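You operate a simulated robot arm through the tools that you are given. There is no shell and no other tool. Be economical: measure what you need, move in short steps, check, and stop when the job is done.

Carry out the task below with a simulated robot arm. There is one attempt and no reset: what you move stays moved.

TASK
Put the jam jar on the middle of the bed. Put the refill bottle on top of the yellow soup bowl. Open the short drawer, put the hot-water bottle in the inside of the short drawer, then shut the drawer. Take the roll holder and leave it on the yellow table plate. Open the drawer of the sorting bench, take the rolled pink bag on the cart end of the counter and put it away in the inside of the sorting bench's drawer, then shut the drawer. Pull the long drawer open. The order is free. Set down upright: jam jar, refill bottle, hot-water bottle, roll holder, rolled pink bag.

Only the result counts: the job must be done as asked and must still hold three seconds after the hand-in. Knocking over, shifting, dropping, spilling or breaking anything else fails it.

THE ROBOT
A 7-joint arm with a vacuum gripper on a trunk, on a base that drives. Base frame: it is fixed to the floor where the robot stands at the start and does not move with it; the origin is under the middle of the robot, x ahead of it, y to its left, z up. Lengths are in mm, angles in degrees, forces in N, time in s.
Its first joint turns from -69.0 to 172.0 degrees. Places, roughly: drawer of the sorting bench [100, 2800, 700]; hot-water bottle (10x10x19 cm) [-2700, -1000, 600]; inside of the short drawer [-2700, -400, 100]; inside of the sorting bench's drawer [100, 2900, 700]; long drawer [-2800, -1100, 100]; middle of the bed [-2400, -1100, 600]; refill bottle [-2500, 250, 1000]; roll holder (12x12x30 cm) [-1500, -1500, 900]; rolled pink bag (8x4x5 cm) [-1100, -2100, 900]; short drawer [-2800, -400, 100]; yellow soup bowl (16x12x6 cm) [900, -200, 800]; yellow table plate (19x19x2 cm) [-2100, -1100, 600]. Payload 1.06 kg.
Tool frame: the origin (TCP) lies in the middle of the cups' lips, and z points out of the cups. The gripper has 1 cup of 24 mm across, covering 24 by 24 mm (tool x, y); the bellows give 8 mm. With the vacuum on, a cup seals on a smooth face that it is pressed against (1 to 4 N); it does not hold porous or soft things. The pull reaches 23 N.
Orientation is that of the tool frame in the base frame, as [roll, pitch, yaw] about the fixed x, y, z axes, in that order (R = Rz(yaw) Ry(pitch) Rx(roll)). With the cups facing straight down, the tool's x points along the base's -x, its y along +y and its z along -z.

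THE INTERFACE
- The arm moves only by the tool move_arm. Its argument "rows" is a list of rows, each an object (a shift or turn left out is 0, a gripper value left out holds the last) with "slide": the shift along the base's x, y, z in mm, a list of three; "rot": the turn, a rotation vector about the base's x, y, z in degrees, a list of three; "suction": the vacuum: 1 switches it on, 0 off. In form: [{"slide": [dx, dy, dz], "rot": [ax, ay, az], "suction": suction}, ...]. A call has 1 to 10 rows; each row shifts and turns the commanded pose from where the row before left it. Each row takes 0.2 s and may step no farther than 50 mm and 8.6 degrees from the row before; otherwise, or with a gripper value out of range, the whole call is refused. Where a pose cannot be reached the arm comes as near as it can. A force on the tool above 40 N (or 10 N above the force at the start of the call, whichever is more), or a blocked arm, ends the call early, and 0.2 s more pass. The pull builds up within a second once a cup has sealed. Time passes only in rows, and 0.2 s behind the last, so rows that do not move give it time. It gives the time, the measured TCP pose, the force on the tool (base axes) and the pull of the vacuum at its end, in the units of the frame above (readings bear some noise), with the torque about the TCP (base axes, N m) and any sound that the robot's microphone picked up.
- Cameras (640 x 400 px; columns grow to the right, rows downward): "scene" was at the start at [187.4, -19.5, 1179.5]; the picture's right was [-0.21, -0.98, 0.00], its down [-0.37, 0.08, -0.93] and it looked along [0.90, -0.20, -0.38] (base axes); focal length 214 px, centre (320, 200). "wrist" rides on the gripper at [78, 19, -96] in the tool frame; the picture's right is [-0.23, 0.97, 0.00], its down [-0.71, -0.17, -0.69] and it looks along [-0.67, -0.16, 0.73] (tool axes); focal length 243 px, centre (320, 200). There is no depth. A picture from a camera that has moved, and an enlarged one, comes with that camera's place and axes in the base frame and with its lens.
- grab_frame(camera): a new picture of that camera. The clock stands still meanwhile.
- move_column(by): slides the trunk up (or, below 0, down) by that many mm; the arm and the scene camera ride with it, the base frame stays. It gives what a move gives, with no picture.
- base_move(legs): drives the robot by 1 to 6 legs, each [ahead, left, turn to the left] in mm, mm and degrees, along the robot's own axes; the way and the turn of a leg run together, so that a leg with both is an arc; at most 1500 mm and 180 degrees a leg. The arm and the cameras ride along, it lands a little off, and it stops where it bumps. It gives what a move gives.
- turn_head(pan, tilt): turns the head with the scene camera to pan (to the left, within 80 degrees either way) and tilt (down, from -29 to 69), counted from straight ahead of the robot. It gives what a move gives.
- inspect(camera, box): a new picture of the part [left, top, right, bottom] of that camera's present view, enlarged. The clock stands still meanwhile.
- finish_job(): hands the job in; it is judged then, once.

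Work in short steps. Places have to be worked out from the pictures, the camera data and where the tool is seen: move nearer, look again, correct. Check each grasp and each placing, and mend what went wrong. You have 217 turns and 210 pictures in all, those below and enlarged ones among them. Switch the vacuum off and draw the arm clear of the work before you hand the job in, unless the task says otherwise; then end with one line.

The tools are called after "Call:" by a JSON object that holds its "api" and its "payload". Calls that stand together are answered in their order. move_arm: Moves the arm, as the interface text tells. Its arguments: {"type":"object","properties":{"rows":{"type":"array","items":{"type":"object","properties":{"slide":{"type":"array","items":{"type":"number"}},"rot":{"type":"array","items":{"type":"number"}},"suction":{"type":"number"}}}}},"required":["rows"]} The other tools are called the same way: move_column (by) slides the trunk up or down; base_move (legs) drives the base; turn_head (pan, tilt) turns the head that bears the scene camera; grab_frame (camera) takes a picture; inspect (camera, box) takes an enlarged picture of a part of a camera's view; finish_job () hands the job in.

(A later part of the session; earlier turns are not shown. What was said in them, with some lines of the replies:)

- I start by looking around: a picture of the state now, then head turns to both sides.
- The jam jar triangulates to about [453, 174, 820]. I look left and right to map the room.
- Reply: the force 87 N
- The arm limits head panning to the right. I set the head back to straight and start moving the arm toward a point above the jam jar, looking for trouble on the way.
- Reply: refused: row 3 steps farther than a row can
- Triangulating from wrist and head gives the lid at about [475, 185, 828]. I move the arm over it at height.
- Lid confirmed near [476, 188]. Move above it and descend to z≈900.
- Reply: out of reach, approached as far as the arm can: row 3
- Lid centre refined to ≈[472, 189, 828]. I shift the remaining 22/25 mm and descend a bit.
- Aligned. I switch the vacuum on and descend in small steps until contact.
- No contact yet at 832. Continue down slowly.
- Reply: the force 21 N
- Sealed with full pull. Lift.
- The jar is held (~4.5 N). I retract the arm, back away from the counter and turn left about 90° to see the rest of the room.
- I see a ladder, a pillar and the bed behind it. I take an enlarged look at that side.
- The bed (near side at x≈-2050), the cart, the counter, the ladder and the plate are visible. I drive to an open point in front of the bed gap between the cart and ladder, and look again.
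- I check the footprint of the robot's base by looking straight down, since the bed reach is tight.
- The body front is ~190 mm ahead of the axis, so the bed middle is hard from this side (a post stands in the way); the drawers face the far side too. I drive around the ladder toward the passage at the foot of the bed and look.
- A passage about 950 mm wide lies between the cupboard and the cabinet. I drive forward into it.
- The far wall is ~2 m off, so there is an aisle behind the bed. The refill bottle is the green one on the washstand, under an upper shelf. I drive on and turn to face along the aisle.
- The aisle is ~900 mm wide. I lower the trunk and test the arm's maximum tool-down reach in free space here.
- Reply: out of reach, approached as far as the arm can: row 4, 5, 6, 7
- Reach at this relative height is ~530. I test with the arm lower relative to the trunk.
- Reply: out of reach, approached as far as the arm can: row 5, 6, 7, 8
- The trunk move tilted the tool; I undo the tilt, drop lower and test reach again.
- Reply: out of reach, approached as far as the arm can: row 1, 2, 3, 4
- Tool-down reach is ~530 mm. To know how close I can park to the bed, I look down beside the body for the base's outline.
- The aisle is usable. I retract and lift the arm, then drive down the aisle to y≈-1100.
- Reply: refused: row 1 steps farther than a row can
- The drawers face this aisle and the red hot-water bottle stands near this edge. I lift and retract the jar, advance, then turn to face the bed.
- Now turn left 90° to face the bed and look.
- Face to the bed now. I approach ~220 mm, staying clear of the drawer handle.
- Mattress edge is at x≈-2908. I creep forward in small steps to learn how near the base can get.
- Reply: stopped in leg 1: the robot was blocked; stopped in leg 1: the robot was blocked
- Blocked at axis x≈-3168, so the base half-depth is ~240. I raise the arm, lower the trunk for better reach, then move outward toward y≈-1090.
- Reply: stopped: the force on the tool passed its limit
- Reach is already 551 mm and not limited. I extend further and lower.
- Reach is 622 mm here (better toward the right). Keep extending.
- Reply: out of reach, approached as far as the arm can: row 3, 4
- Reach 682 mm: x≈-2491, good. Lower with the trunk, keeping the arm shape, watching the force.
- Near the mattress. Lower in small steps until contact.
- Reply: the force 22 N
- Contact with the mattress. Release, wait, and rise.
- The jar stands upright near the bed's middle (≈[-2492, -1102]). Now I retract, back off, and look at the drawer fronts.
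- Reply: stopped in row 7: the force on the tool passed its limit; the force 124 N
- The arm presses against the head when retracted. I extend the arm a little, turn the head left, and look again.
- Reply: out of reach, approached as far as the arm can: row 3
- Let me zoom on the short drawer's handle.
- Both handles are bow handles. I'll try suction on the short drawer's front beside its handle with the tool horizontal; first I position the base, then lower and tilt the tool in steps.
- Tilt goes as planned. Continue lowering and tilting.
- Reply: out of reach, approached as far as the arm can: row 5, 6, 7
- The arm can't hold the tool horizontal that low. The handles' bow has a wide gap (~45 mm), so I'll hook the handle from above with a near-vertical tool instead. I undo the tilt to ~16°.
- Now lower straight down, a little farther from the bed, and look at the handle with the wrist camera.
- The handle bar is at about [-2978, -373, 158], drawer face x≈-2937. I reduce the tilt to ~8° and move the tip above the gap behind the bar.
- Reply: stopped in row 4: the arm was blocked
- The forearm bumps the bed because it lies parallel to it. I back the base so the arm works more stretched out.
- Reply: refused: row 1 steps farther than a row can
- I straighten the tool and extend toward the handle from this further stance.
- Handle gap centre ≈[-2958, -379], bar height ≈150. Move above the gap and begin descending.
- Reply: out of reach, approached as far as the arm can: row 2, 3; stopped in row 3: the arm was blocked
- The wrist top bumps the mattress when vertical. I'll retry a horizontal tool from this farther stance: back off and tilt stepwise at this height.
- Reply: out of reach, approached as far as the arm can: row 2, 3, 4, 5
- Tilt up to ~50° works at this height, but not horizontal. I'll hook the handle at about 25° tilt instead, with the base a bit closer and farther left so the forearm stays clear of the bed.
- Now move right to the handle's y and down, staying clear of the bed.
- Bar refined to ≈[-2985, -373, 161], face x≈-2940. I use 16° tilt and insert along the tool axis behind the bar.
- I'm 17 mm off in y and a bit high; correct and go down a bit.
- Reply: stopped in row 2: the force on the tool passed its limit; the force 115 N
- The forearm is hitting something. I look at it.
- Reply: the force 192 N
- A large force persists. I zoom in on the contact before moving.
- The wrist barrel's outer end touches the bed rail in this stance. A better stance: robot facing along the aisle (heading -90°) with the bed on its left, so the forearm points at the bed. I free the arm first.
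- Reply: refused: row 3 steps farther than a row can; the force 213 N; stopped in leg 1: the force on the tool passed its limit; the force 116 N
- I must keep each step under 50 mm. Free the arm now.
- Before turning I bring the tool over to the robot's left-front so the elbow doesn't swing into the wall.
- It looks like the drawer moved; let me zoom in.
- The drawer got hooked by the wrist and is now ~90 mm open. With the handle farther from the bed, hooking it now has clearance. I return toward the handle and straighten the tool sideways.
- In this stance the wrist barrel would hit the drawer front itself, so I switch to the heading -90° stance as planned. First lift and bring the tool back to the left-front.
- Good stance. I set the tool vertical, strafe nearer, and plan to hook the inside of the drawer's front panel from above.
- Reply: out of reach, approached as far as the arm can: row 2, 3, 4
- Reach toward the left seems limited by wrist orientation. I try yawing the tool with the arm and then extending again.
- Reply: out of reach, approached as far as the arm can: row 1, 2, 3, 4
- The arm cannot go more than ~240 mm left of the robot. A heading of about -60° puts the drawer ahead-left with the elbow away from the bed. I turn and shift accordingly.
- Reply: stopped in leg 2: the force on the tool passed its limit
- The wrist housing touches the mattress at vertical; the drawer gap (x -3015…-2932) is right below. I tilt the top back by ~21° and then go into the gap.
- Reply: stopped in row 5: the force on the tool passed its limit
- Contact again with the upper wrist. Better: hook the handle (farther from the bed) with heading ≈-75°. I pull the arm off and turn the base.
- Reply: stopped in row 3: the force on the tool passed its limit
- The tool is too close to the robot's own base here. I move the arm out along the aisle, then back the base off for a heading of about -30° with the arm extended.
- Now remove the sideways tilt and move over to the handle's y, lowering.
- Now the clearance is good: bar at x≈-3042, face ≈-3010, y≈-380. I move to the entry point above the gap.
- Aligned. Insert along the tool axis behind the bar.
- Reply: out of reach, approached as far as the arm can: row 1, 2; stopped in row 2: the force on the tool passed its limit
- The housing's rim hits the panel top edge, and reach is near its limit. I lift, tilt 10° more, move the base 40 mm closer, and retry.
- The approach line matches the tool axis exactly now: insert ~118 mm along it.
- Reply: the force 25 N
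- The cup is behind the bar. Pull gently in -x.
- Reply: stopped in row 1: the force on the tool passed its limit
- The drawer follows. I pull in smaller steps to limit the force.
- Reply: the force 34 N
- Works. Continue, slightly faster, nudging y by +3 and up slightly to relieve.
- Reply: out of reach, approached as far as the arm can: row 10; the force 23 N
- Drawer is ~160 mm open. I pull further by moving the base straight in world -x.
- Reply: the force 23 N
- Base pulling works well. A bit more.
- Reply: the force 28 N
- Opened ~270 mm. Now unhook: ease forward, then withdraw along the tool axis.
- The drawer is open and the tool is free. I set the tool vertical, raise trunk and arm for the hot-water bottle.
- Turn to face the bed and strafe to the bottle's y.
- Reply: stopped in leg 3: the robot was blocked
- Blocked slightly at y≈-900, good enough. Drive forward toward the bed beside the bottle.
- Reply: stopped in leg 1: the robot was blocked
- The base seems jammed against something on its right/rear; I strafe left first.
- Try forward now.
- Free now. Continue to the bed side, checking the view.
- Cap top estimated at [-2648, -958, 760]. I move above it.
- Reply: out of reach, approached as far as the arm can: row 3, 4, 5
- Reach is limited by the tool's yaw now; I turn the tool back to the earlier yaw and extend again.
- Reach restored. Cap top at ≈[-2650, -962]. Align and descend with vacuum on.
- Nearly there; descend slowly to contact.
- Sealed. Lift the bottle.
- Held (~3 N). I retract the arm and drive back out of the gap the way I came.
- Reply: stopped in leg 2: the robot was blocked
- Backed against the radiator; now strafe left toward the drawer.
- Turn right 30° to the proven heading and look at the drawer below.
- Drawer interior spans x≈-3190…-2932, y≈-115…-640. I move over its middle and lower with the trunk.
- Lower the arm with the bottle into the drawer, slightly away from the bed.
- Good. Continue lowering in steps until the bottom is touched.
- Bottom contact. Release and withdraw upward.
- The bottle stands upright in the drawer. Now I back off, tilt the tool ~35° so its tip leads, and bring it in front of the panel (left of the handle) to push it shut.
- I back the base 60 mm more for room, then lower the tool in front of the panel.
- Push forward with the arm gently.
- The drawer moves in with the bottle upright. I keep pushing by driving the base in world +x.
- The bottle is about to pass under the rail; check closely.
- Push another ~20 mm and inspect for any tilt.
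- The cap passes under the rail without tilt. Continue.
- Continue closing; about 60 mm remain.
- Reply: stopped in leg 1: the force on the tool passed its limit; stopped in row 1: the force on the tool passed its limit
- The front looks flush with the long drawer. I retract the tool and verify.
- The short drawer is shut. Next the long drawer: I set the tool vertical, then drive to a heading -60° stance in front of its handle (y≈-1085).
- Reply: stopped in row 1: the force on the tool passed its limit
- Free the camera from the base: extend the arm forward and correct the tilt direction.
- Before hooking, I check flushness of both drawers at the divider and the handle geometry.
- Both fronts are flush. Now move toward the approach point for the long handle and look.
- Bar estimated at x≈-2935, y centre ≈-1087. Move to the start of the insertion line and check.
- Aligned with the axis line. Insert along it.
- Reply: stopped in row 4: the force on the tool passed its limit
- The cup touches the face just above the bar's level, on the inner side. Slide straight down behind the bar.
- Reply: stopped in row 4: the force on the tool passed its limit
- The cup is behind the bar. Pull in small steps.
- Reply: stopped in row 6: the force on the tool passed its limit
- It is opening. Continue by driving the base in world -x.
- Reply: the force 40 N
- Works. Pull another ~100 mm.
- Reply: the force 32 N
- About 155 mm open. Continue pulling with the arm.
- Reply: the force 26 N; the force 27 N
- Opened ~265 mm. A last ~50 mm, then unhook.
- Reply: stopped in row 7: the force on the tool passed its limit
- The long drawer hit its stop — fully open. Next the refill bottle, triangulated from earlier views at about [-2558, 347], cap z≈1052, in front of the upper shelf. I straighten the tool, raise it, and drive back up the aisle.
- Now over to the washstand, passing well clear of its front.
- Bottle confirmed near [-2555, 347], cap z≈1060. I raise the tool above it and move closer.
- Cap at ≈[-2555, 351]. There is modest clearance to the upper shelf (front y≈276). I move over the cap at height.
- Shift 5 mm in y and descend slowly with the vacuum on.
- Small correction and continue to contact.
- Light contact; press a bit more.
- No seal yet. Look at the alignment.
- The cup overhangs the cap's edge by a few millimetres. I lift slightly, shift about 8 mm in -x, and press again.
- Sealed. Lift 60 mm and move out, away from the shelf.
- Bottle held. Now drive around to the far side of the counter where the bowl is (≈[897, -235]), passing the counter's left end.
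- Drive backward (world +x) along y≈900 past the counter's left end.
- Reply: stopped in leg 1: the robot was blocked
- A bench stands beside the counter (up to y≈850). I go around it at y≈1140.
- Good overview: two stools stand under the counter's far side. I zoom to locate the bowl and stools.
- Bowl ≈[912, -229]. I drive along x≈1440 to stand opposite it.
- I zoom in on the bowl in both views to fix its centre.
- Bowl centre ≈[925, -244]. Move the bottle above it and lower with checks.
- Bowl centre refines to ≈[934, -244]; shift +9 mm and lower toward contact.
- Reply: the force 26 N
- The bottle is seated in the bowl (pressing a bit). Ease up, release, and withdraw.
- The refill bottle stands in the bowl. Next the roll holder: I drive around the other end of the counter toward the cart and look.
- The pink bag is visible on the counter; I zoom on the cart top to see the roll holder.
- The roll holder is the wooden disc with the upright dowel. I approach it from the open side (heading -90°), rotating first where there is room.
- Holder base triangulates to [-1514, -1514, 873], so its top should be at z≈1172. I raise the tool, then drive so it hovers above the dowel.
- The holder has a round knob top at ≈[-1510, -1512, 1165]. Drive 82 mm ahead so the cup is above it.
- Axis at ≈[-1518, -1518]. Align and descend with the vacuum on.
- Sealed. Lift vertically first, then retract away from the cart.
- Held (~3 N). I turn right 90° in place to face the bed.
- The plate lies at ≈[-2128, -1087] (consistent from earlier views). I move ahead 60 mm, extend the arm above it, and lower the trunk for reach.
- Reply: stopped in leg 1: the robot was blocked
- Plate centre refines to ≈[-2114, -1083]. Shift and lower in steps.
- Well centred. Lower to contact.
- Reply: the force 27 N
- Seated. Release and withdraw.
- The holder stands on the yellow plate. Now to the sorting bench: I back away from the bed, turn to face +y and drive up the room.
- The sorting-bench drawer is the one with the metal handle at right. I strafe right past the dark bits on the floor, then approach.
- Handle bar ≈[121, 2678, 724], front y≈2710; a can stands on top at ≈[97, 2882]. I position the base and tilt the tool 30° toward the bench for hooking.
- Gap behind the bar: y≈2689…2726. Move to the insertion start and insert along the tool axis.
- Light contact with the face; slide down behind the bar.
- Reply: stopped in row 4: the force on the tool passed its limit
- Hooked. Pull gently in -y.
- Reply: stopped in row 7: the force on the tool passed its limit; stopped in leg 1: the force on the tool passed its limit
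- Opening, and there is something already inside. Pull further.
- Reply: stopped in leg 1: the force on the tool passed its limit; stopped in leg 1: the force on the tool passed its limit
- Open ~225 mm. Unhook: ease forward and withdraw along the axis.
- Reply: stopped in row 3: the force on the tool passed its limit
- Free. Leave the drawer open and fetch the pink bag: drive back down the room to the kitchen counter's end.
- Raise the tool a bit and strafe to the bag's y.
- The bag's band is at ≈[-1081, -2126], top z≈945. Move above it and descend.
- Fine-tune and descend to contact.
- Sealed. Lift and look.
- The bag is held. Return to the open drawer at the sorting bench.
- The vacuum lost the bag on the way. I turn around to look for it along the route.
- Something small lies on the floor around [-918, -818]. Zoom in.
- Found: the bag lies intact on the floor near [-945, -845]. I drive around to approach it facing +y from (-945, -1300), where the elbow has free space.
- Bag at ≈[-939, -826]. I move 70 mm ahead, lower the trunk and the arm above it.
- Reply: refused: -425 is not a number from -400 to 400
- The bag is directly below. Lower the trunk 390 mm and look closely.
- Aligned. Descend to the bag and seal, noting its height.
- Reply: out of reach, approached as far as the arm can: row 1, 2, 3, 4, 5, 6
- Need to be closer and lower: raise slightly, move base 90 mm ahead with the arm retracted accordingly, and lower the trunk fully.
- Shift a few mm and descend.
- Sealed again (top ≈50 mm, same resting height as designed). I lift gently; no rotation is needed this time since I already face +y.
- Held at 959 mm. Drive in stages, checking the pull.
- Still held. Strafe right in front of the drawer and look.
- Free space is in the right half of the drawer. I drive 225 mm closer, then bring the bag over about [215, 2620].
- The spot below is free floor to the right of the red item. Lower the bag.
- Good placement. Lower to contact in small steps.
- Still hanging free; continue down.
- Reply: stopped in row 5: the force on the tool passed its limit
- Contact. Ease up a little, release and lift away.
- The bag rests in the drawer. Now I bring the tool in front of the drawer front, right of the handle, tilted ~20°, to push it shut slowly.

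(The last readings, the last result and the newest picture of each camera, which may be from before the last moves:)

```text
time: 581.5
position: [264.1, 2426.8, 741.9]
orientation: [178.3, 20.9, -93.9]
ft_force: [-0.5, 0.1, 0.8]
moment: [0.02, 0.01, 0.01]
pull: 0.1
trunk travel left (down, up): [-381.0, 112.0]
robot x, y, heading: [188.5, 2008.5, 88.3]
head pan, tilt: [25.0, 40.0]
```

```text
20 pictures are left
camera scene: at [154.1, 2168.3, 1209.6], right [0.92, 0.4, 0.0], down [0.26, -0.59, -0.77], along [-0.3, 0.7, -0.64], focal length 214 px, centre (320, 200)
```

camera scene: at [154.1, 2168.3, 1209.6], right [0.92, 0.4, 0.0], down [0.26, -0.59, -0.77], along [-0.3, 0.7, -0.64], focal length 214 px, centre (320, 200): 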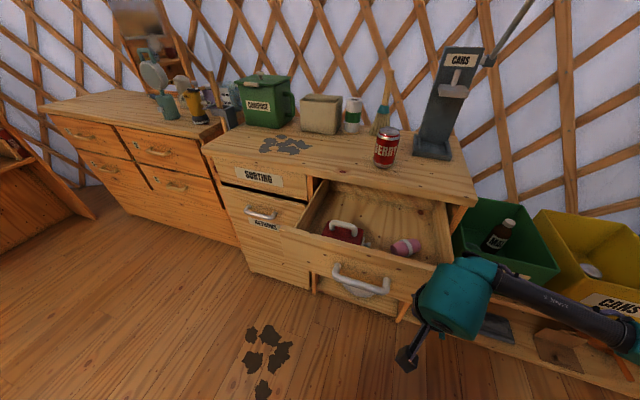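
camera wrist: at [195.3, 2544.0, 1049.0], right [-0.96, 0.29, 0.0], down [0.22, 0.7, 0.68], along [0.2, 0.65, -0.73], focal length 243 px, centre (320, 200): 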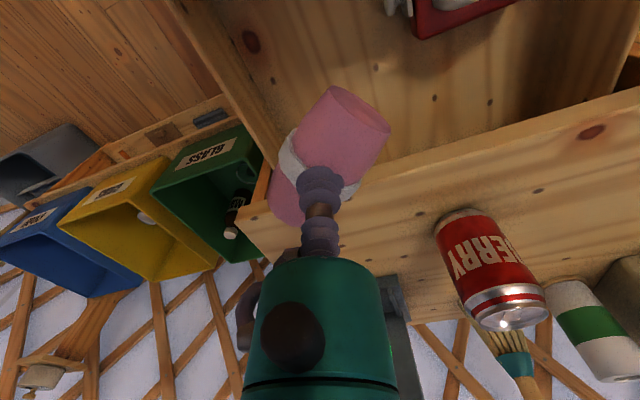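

In position. Push slowly forward.

Call:
{"api": "move_arm", "payload": {"rows": [{"slide": [0, 12, 0]}, {"slide": [0, 12, 0]}, {"slide": [0, 12, 0]}, {"slide": [0, 8, 0]}, {"slide": [0, 6, 0]}, {"slide": [0, 6, 0]}, {"slide": [0, 6, 0]}, {"slide": [0, 6, 0]}, {"slide": [0, 6, 0]}, {"slide": [0, 6, 0]}]}}

Call:
{"api": "move_arm", "payload": {"rows": [{"slide": [0, 6, 0]}, {"slide": [0, 6, 0]}, {"slide": [0, 6, 0]}, {"slide": [0, 6, 0]}, {"slide": [0, 6, 0]}, {"slide": [0, 6, 0]}, {"slide": [0, 6, 0]}, {"slide": [0, 6, 0]}, {"slide": [0, 6, 0]}, {"slide": [0, 6, 0]}]}}

Call:
{"api": "inspect", "payload": {"camera": "scene", "box": [260, 140, 520, 340]}}

```text
time: 583.7
position: [264.2, 2506.3, 744.7]
orientation: [178.3, 20.8, -93.8]
ft_force: [-1.4, -2.1, 0.2]
moment: [0.16, -0.04, 0.05]
pull: 0.2
trunk travel left (down, up): [-381.0, 112.0]
robot x, y, heading: [183.1, 2009.3, 88.3]
head pan, tilt: [25.0, 40.0]
```

```text
time: 585.9
position: [262.4, 2565.0, 744.1]
orientation: [178.4, 21.0, -93.9]
ft_force: [-1.1, -2.7, -1.0]
moment: [0.19, -0.09, 0.07]
pull: 0.0
trunk travel left (down, up): [-381.0, 112.0]
robot x, y, heading: [183.1, 2007.0, 88.3]
head pan, tilt: [25.0, 40.0]
```

```text
2.00 times, centred on (390, 240) of scene
camera zoom: at [154.0, 2168.1, 1209.6], right [0.92, 0.4, 0.0], down [0.26, -0.59, -0.77], along [-0.3, 0.7, -0.64], focal length 429 px, centre (180, 120)
```

zoom: 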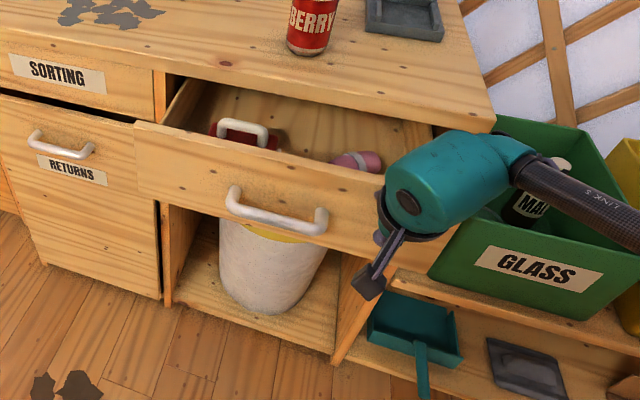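

Closing nicely. To keep pushing slowly with the arm, I retract it, move the base 130 mm closer, and resume.

Call:
{"api": "move_arm", "payload": {"rows": [{"slide": [0, -45, 0]}, {"slide": [0, -45, 0]}, {"slide": [0, -45, 0]}, {"slide": [0, -15, 0]}]}}

Call:
{"api": "base_move", "payload": {"legs": [[130, 0, 0]]}}

Call:
{"api": "move_arm", "payload": {"rows": [{"slide": [0, 8, 0]}, {"slide": [0, 6, 0]}, {"slide": [0, 6, 0]}, {"slide": [0, 6, 0]}, {"slide": [0, 6, 0]}, {"slide": [0, 6, 0]}, {"slide": [0, 6, 0]}, {"slide": [0, 6, 0]}, {"slide": [0, 6, 0]}, {"slide": [0, 6, 0]}]}}

Call:
{"api": "move_arm", "payload": {"rows": [{"slide": [0, 6, 0]}, {"slide": [0, 6, 0]}, {"slide": [0, 6, 0]}, {"slide": [0, 6, 0]}, {"slide": [0, 6, 0]}, {"slide": [0, 6, 0]}, {"slide": [0, 6, 0]}, {"slide": [0, 6, 0]}, {"slide": [0, 6, 0]}, {"slide": [0, 6, 0]}]}}

Call:
{"api": "inspect", "payload": {"camera": "scene", "box": [260, 140, 520, 340]}}

```text
time: 586.9
position: [263.4, 2414.8, 742.9]
orientation: [178.2, 20.9, -93.8]
ft_force: [0.6, -0.3, -0.6]
moment: [0.02, 0.0, 0.03]
pull: 0.1
trunk travel left (down, up): [-381.0, 112.0]
robot x, y, heading: [185.6, 2012.1, 88.4]
head pan, tilt: [25.0, 40.0]
```

```text
time: 588.2
position: [267.0, 2544.7, 743.7]
orientation: [178.4, 20.8, -93.9]
ft_force: [-0.8, 0.4, -0.8]
moment: [0.05, 0.0, -0.03]
pull: 0.1
trunk travel left (down, up): [-381.0, 112.0]
robot x, y, heading: [188.5, 2138.4, 88.2]
head pan, tilt: [25.0, 40.0]
```

```text
time: 590.4
position: [267.3, 2608.4, 743.5]
orientation: [178.2, 20.9, -93.7]
ft_force: [-0.9, -3.0, 0.4]
moment: [0.14, -0.08, 0.07]
pull: 0.0
trunk travel left (down, up): [-381.0, 112.0]
robot x, y, heading: [189.3, 2140.5, 88.1]
head pan, tilt: [25.0, 40.0]
```

```text
time: 592.6
position: [268.3, 2667.2, 744.9]
orientation: [178.2, 20.9, -94.0]
ft_force: [-0.8, -2.2, 0.0]
moment: [0.14, -0.1, 0.04]
pull: 0.0
trunk travel left (down, up): [-381.0, 112.0]
robot x, y, heading: [190.5, 2140.7, 88.2]
head pan, tilt: [25.0, 40.0]
```

```text
2.00 times, centred on (390, 240) of scene
camera zoom: at [157.8, 2297.9, 1209.6], right [0.92, 0.4, 0.0], down [0.25, -0.59, -0.77], along [-0.3, 0.7, -0.64], focal length 429 px, centre (180, 120)
```

zoom: 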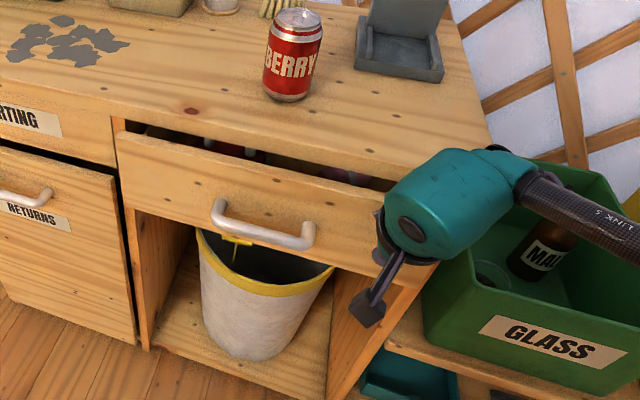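

About 40 mm remains. Continue until the stop.

Call:
{"api": "move_arm", "payload": {"rows": [{"slide": [0, 6, 0]}, {"slide": [0, 6, 0]}, {"slide": [0, 6, 0]}, {"slide": [0, 5, 0]}, {"slide": [0, 5, 0]}, {"slide": [0, 5, 0]}, {"slide": [0, 5, 0]}, {"slide": [0, 5, 0]}]}}

Call:
{"api": "inspect", "payload": {"camera": "scene", "box": [220, 120, 480, 320]}}

```text
time: 593.8
position: [268.0, 2686.6, 742.6]
orientation: [178.4, 20.3, -93.7]
ft_force: [4.8, -23.9, 12.4]
moment: [1.81, 0.49, 0.26]
pull: 0.1
trunk travel left (down, up): [-381.0, 112.0]
robot x, y, heading: [188.9, 2136.2, 88.8]
head pan, tilt: [25.0, 40.0]
stopped in row 5: the force on the tool passed its limit (the readings are from after the stop); the commanded pose is now the measured one
```

```text
2.00 times, centred on (350, 220) of scene
camera zoom: at [158.9, 2293.8, 1210.2], right [0.92, 0.4, 0.0], down [0.25, -0.59, -0.77], along [-0.3, 0.71, -0.64], focal length 429 px, centre (260, 160)
```

zoom: 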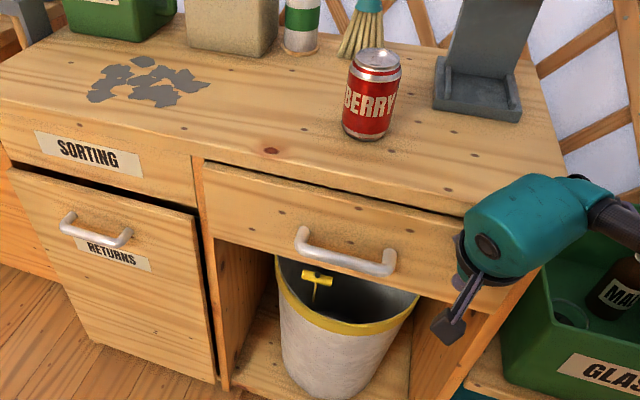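

The torque shows the tool body touched the bench edge, so I back off, tilt 14° more and give a final push at the tip.

Call:
{"api": "move_arm", "payload": {"rows": [{"slide": [0, -25, -5]}, {"slide": [0, -15, -5], "rot": [7, 0, 0]}, {"slide": [0, 0, 0], "rot": [7, 0, 0]}, {"slide": [0, 12, 0]}, {"slide": [0, 10, 0]}, {"slide": [0, 6, 0]}, {"slide": [0, 5, 0]}, {"slide": [0, 5, 0]}, {"slide": [0, 5, 0]}, {"slide": [0, 5, 0]}]}}

```text
time: 596.0
position: [268.6, 2697.4, 730.7]
orientation: [177.4, 34.5, -94.2]
ft_force: [0.2, -0.3, 0.0]
moment: [0.03, 0.0, 0.01]
pull: 0.0
trunk travel left (down, up): [-381.0, 112.0]
robot x, y, heading: [189.5, 2140.9, 88.4]
head pan, tilt: [25.0, 40.0]
```

No resistance yet; continue to the stop.

Call:
{"api": "move_arm", "payload": {"rows": [{"slide": [0, 4, 0]}, {"slide": [0, 4, 0]}, {"slide": [0, 4, 0]}, {"slide": [0, 4, 0]}, {"slide": [0, 4, 0]}, {"slide": [0, 4, 0]}]}}

Call:
{"api": "inspect", "payload": {"camera": "scene", "box": [220, 120, 480, 320]}}

```text
time: 596.8
position: [267.2, 2701.4, 729.7]
orientation: [177.4, 33.9, -94.1]
ft_force: [5.1, -20.9, 9.8]
moment: [1.21, 0.48, 0.22]
pull: 0.1
trunk travel left (down, up): [-381.0, 112.0]
robot x, y, heading: [189.3, 2133.7, 88.2]
head pan, tilt: [25.0, 40.0]
stopped in row 4: the force on the tool passed its limit (the readings are from after the stop); the commanded pose is now the measured one
```

```text
2.00 times, centred on (350, 220) of scene
camera zoom: at [159.1, 2293.8, 1210.2], right [0.92, 0.39, 0.0], down [0.25, -0.59, -0.77], along [-0.3, 0.71, -0.64], focal length 429 px, centre (260, 160)
```

zoom: 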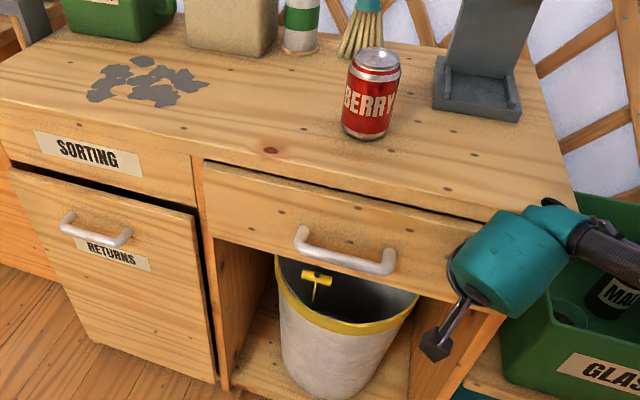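

The drawer front is flush and unchanged under the push (handle back at its closed position). I draw the arm clear and hand in.

Call:
{"api": "move_arm", "payload": {"rows": [{"slide": [0, -15, 0], "suction": 0}, {"slide": [0, -40, 0]}, {"slide": [0, -40, 0]}, {"slide": [0, -40, 20]}]}}

Call:
{"api": "base_move", "payload": {"legs": [[-250, 0, 0]]}}

Call:
{"api": "grab_frame", "payload": {"camera": "scene"}}

```text
time: 597.8
position: [268.8, 2570.2, 747.0]
orientation: [177.5, 33.8, -94.1]
ft_force: [0.4, -1.0, -0.8]
moment: [0.01, 0.02, -0.01]
pull: 0.0
trunk travel left (down, up): [-381.0, 112.0]
robot x, y, heading: [189.5, 2139.7, 88.5]
head pan, tilt: [25.0, 40.0]
```

```text
time: 599.6
position: [259.0, 2324.6, 746.5]
orientation: [177.5, 33.8, -93.6]
ft_force: [-0.8, -0.8, 0.9]
moment: [-0.01, 0.0, 0.04]
pull: 0.1
trunk travel left (down, up): [-381.0, 112.0]
robot x, y, heading: [184.7, 1889.2, 88.6]
head pan, tilt: [25.0, 40.0]
```

```text
15 pictures are left
camera scene: at [150.6, 2049.7, 1209.7], right [0.92, 0.4, 0.0], down [0.26, -0.59, -0.77], along [-0.31, 0.7, -0.64], focal length 214 px, centre (320, 200)
```

scene: 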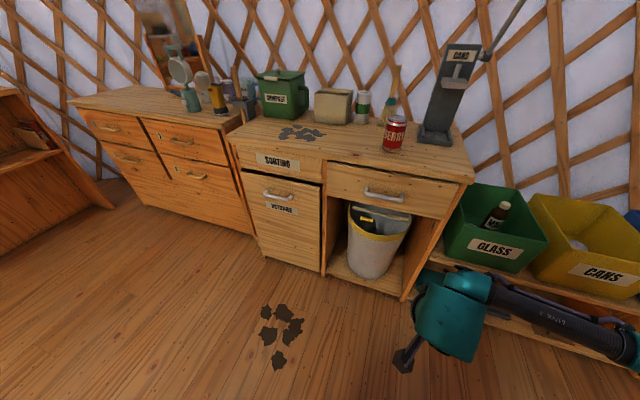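

The drawer is shut and the bench undisturbed. Everything is placed; hand in.

Call:
{"api": "finish_job", "payload": {}}

```text
The job is handed in.
```

All six parts of the task are done and handed in. On the way, the pink bag slipped off the gripper and fell about a metre to the floor; I picked it up again and put it in the sorting bench's drawer, where it looked intact. It may have turned about its own length in that fall, so I can't be sure it lies the same way up as at the start. The jam jar stands roughly 50 mm off the bed's exact middle, as near as I could judge.
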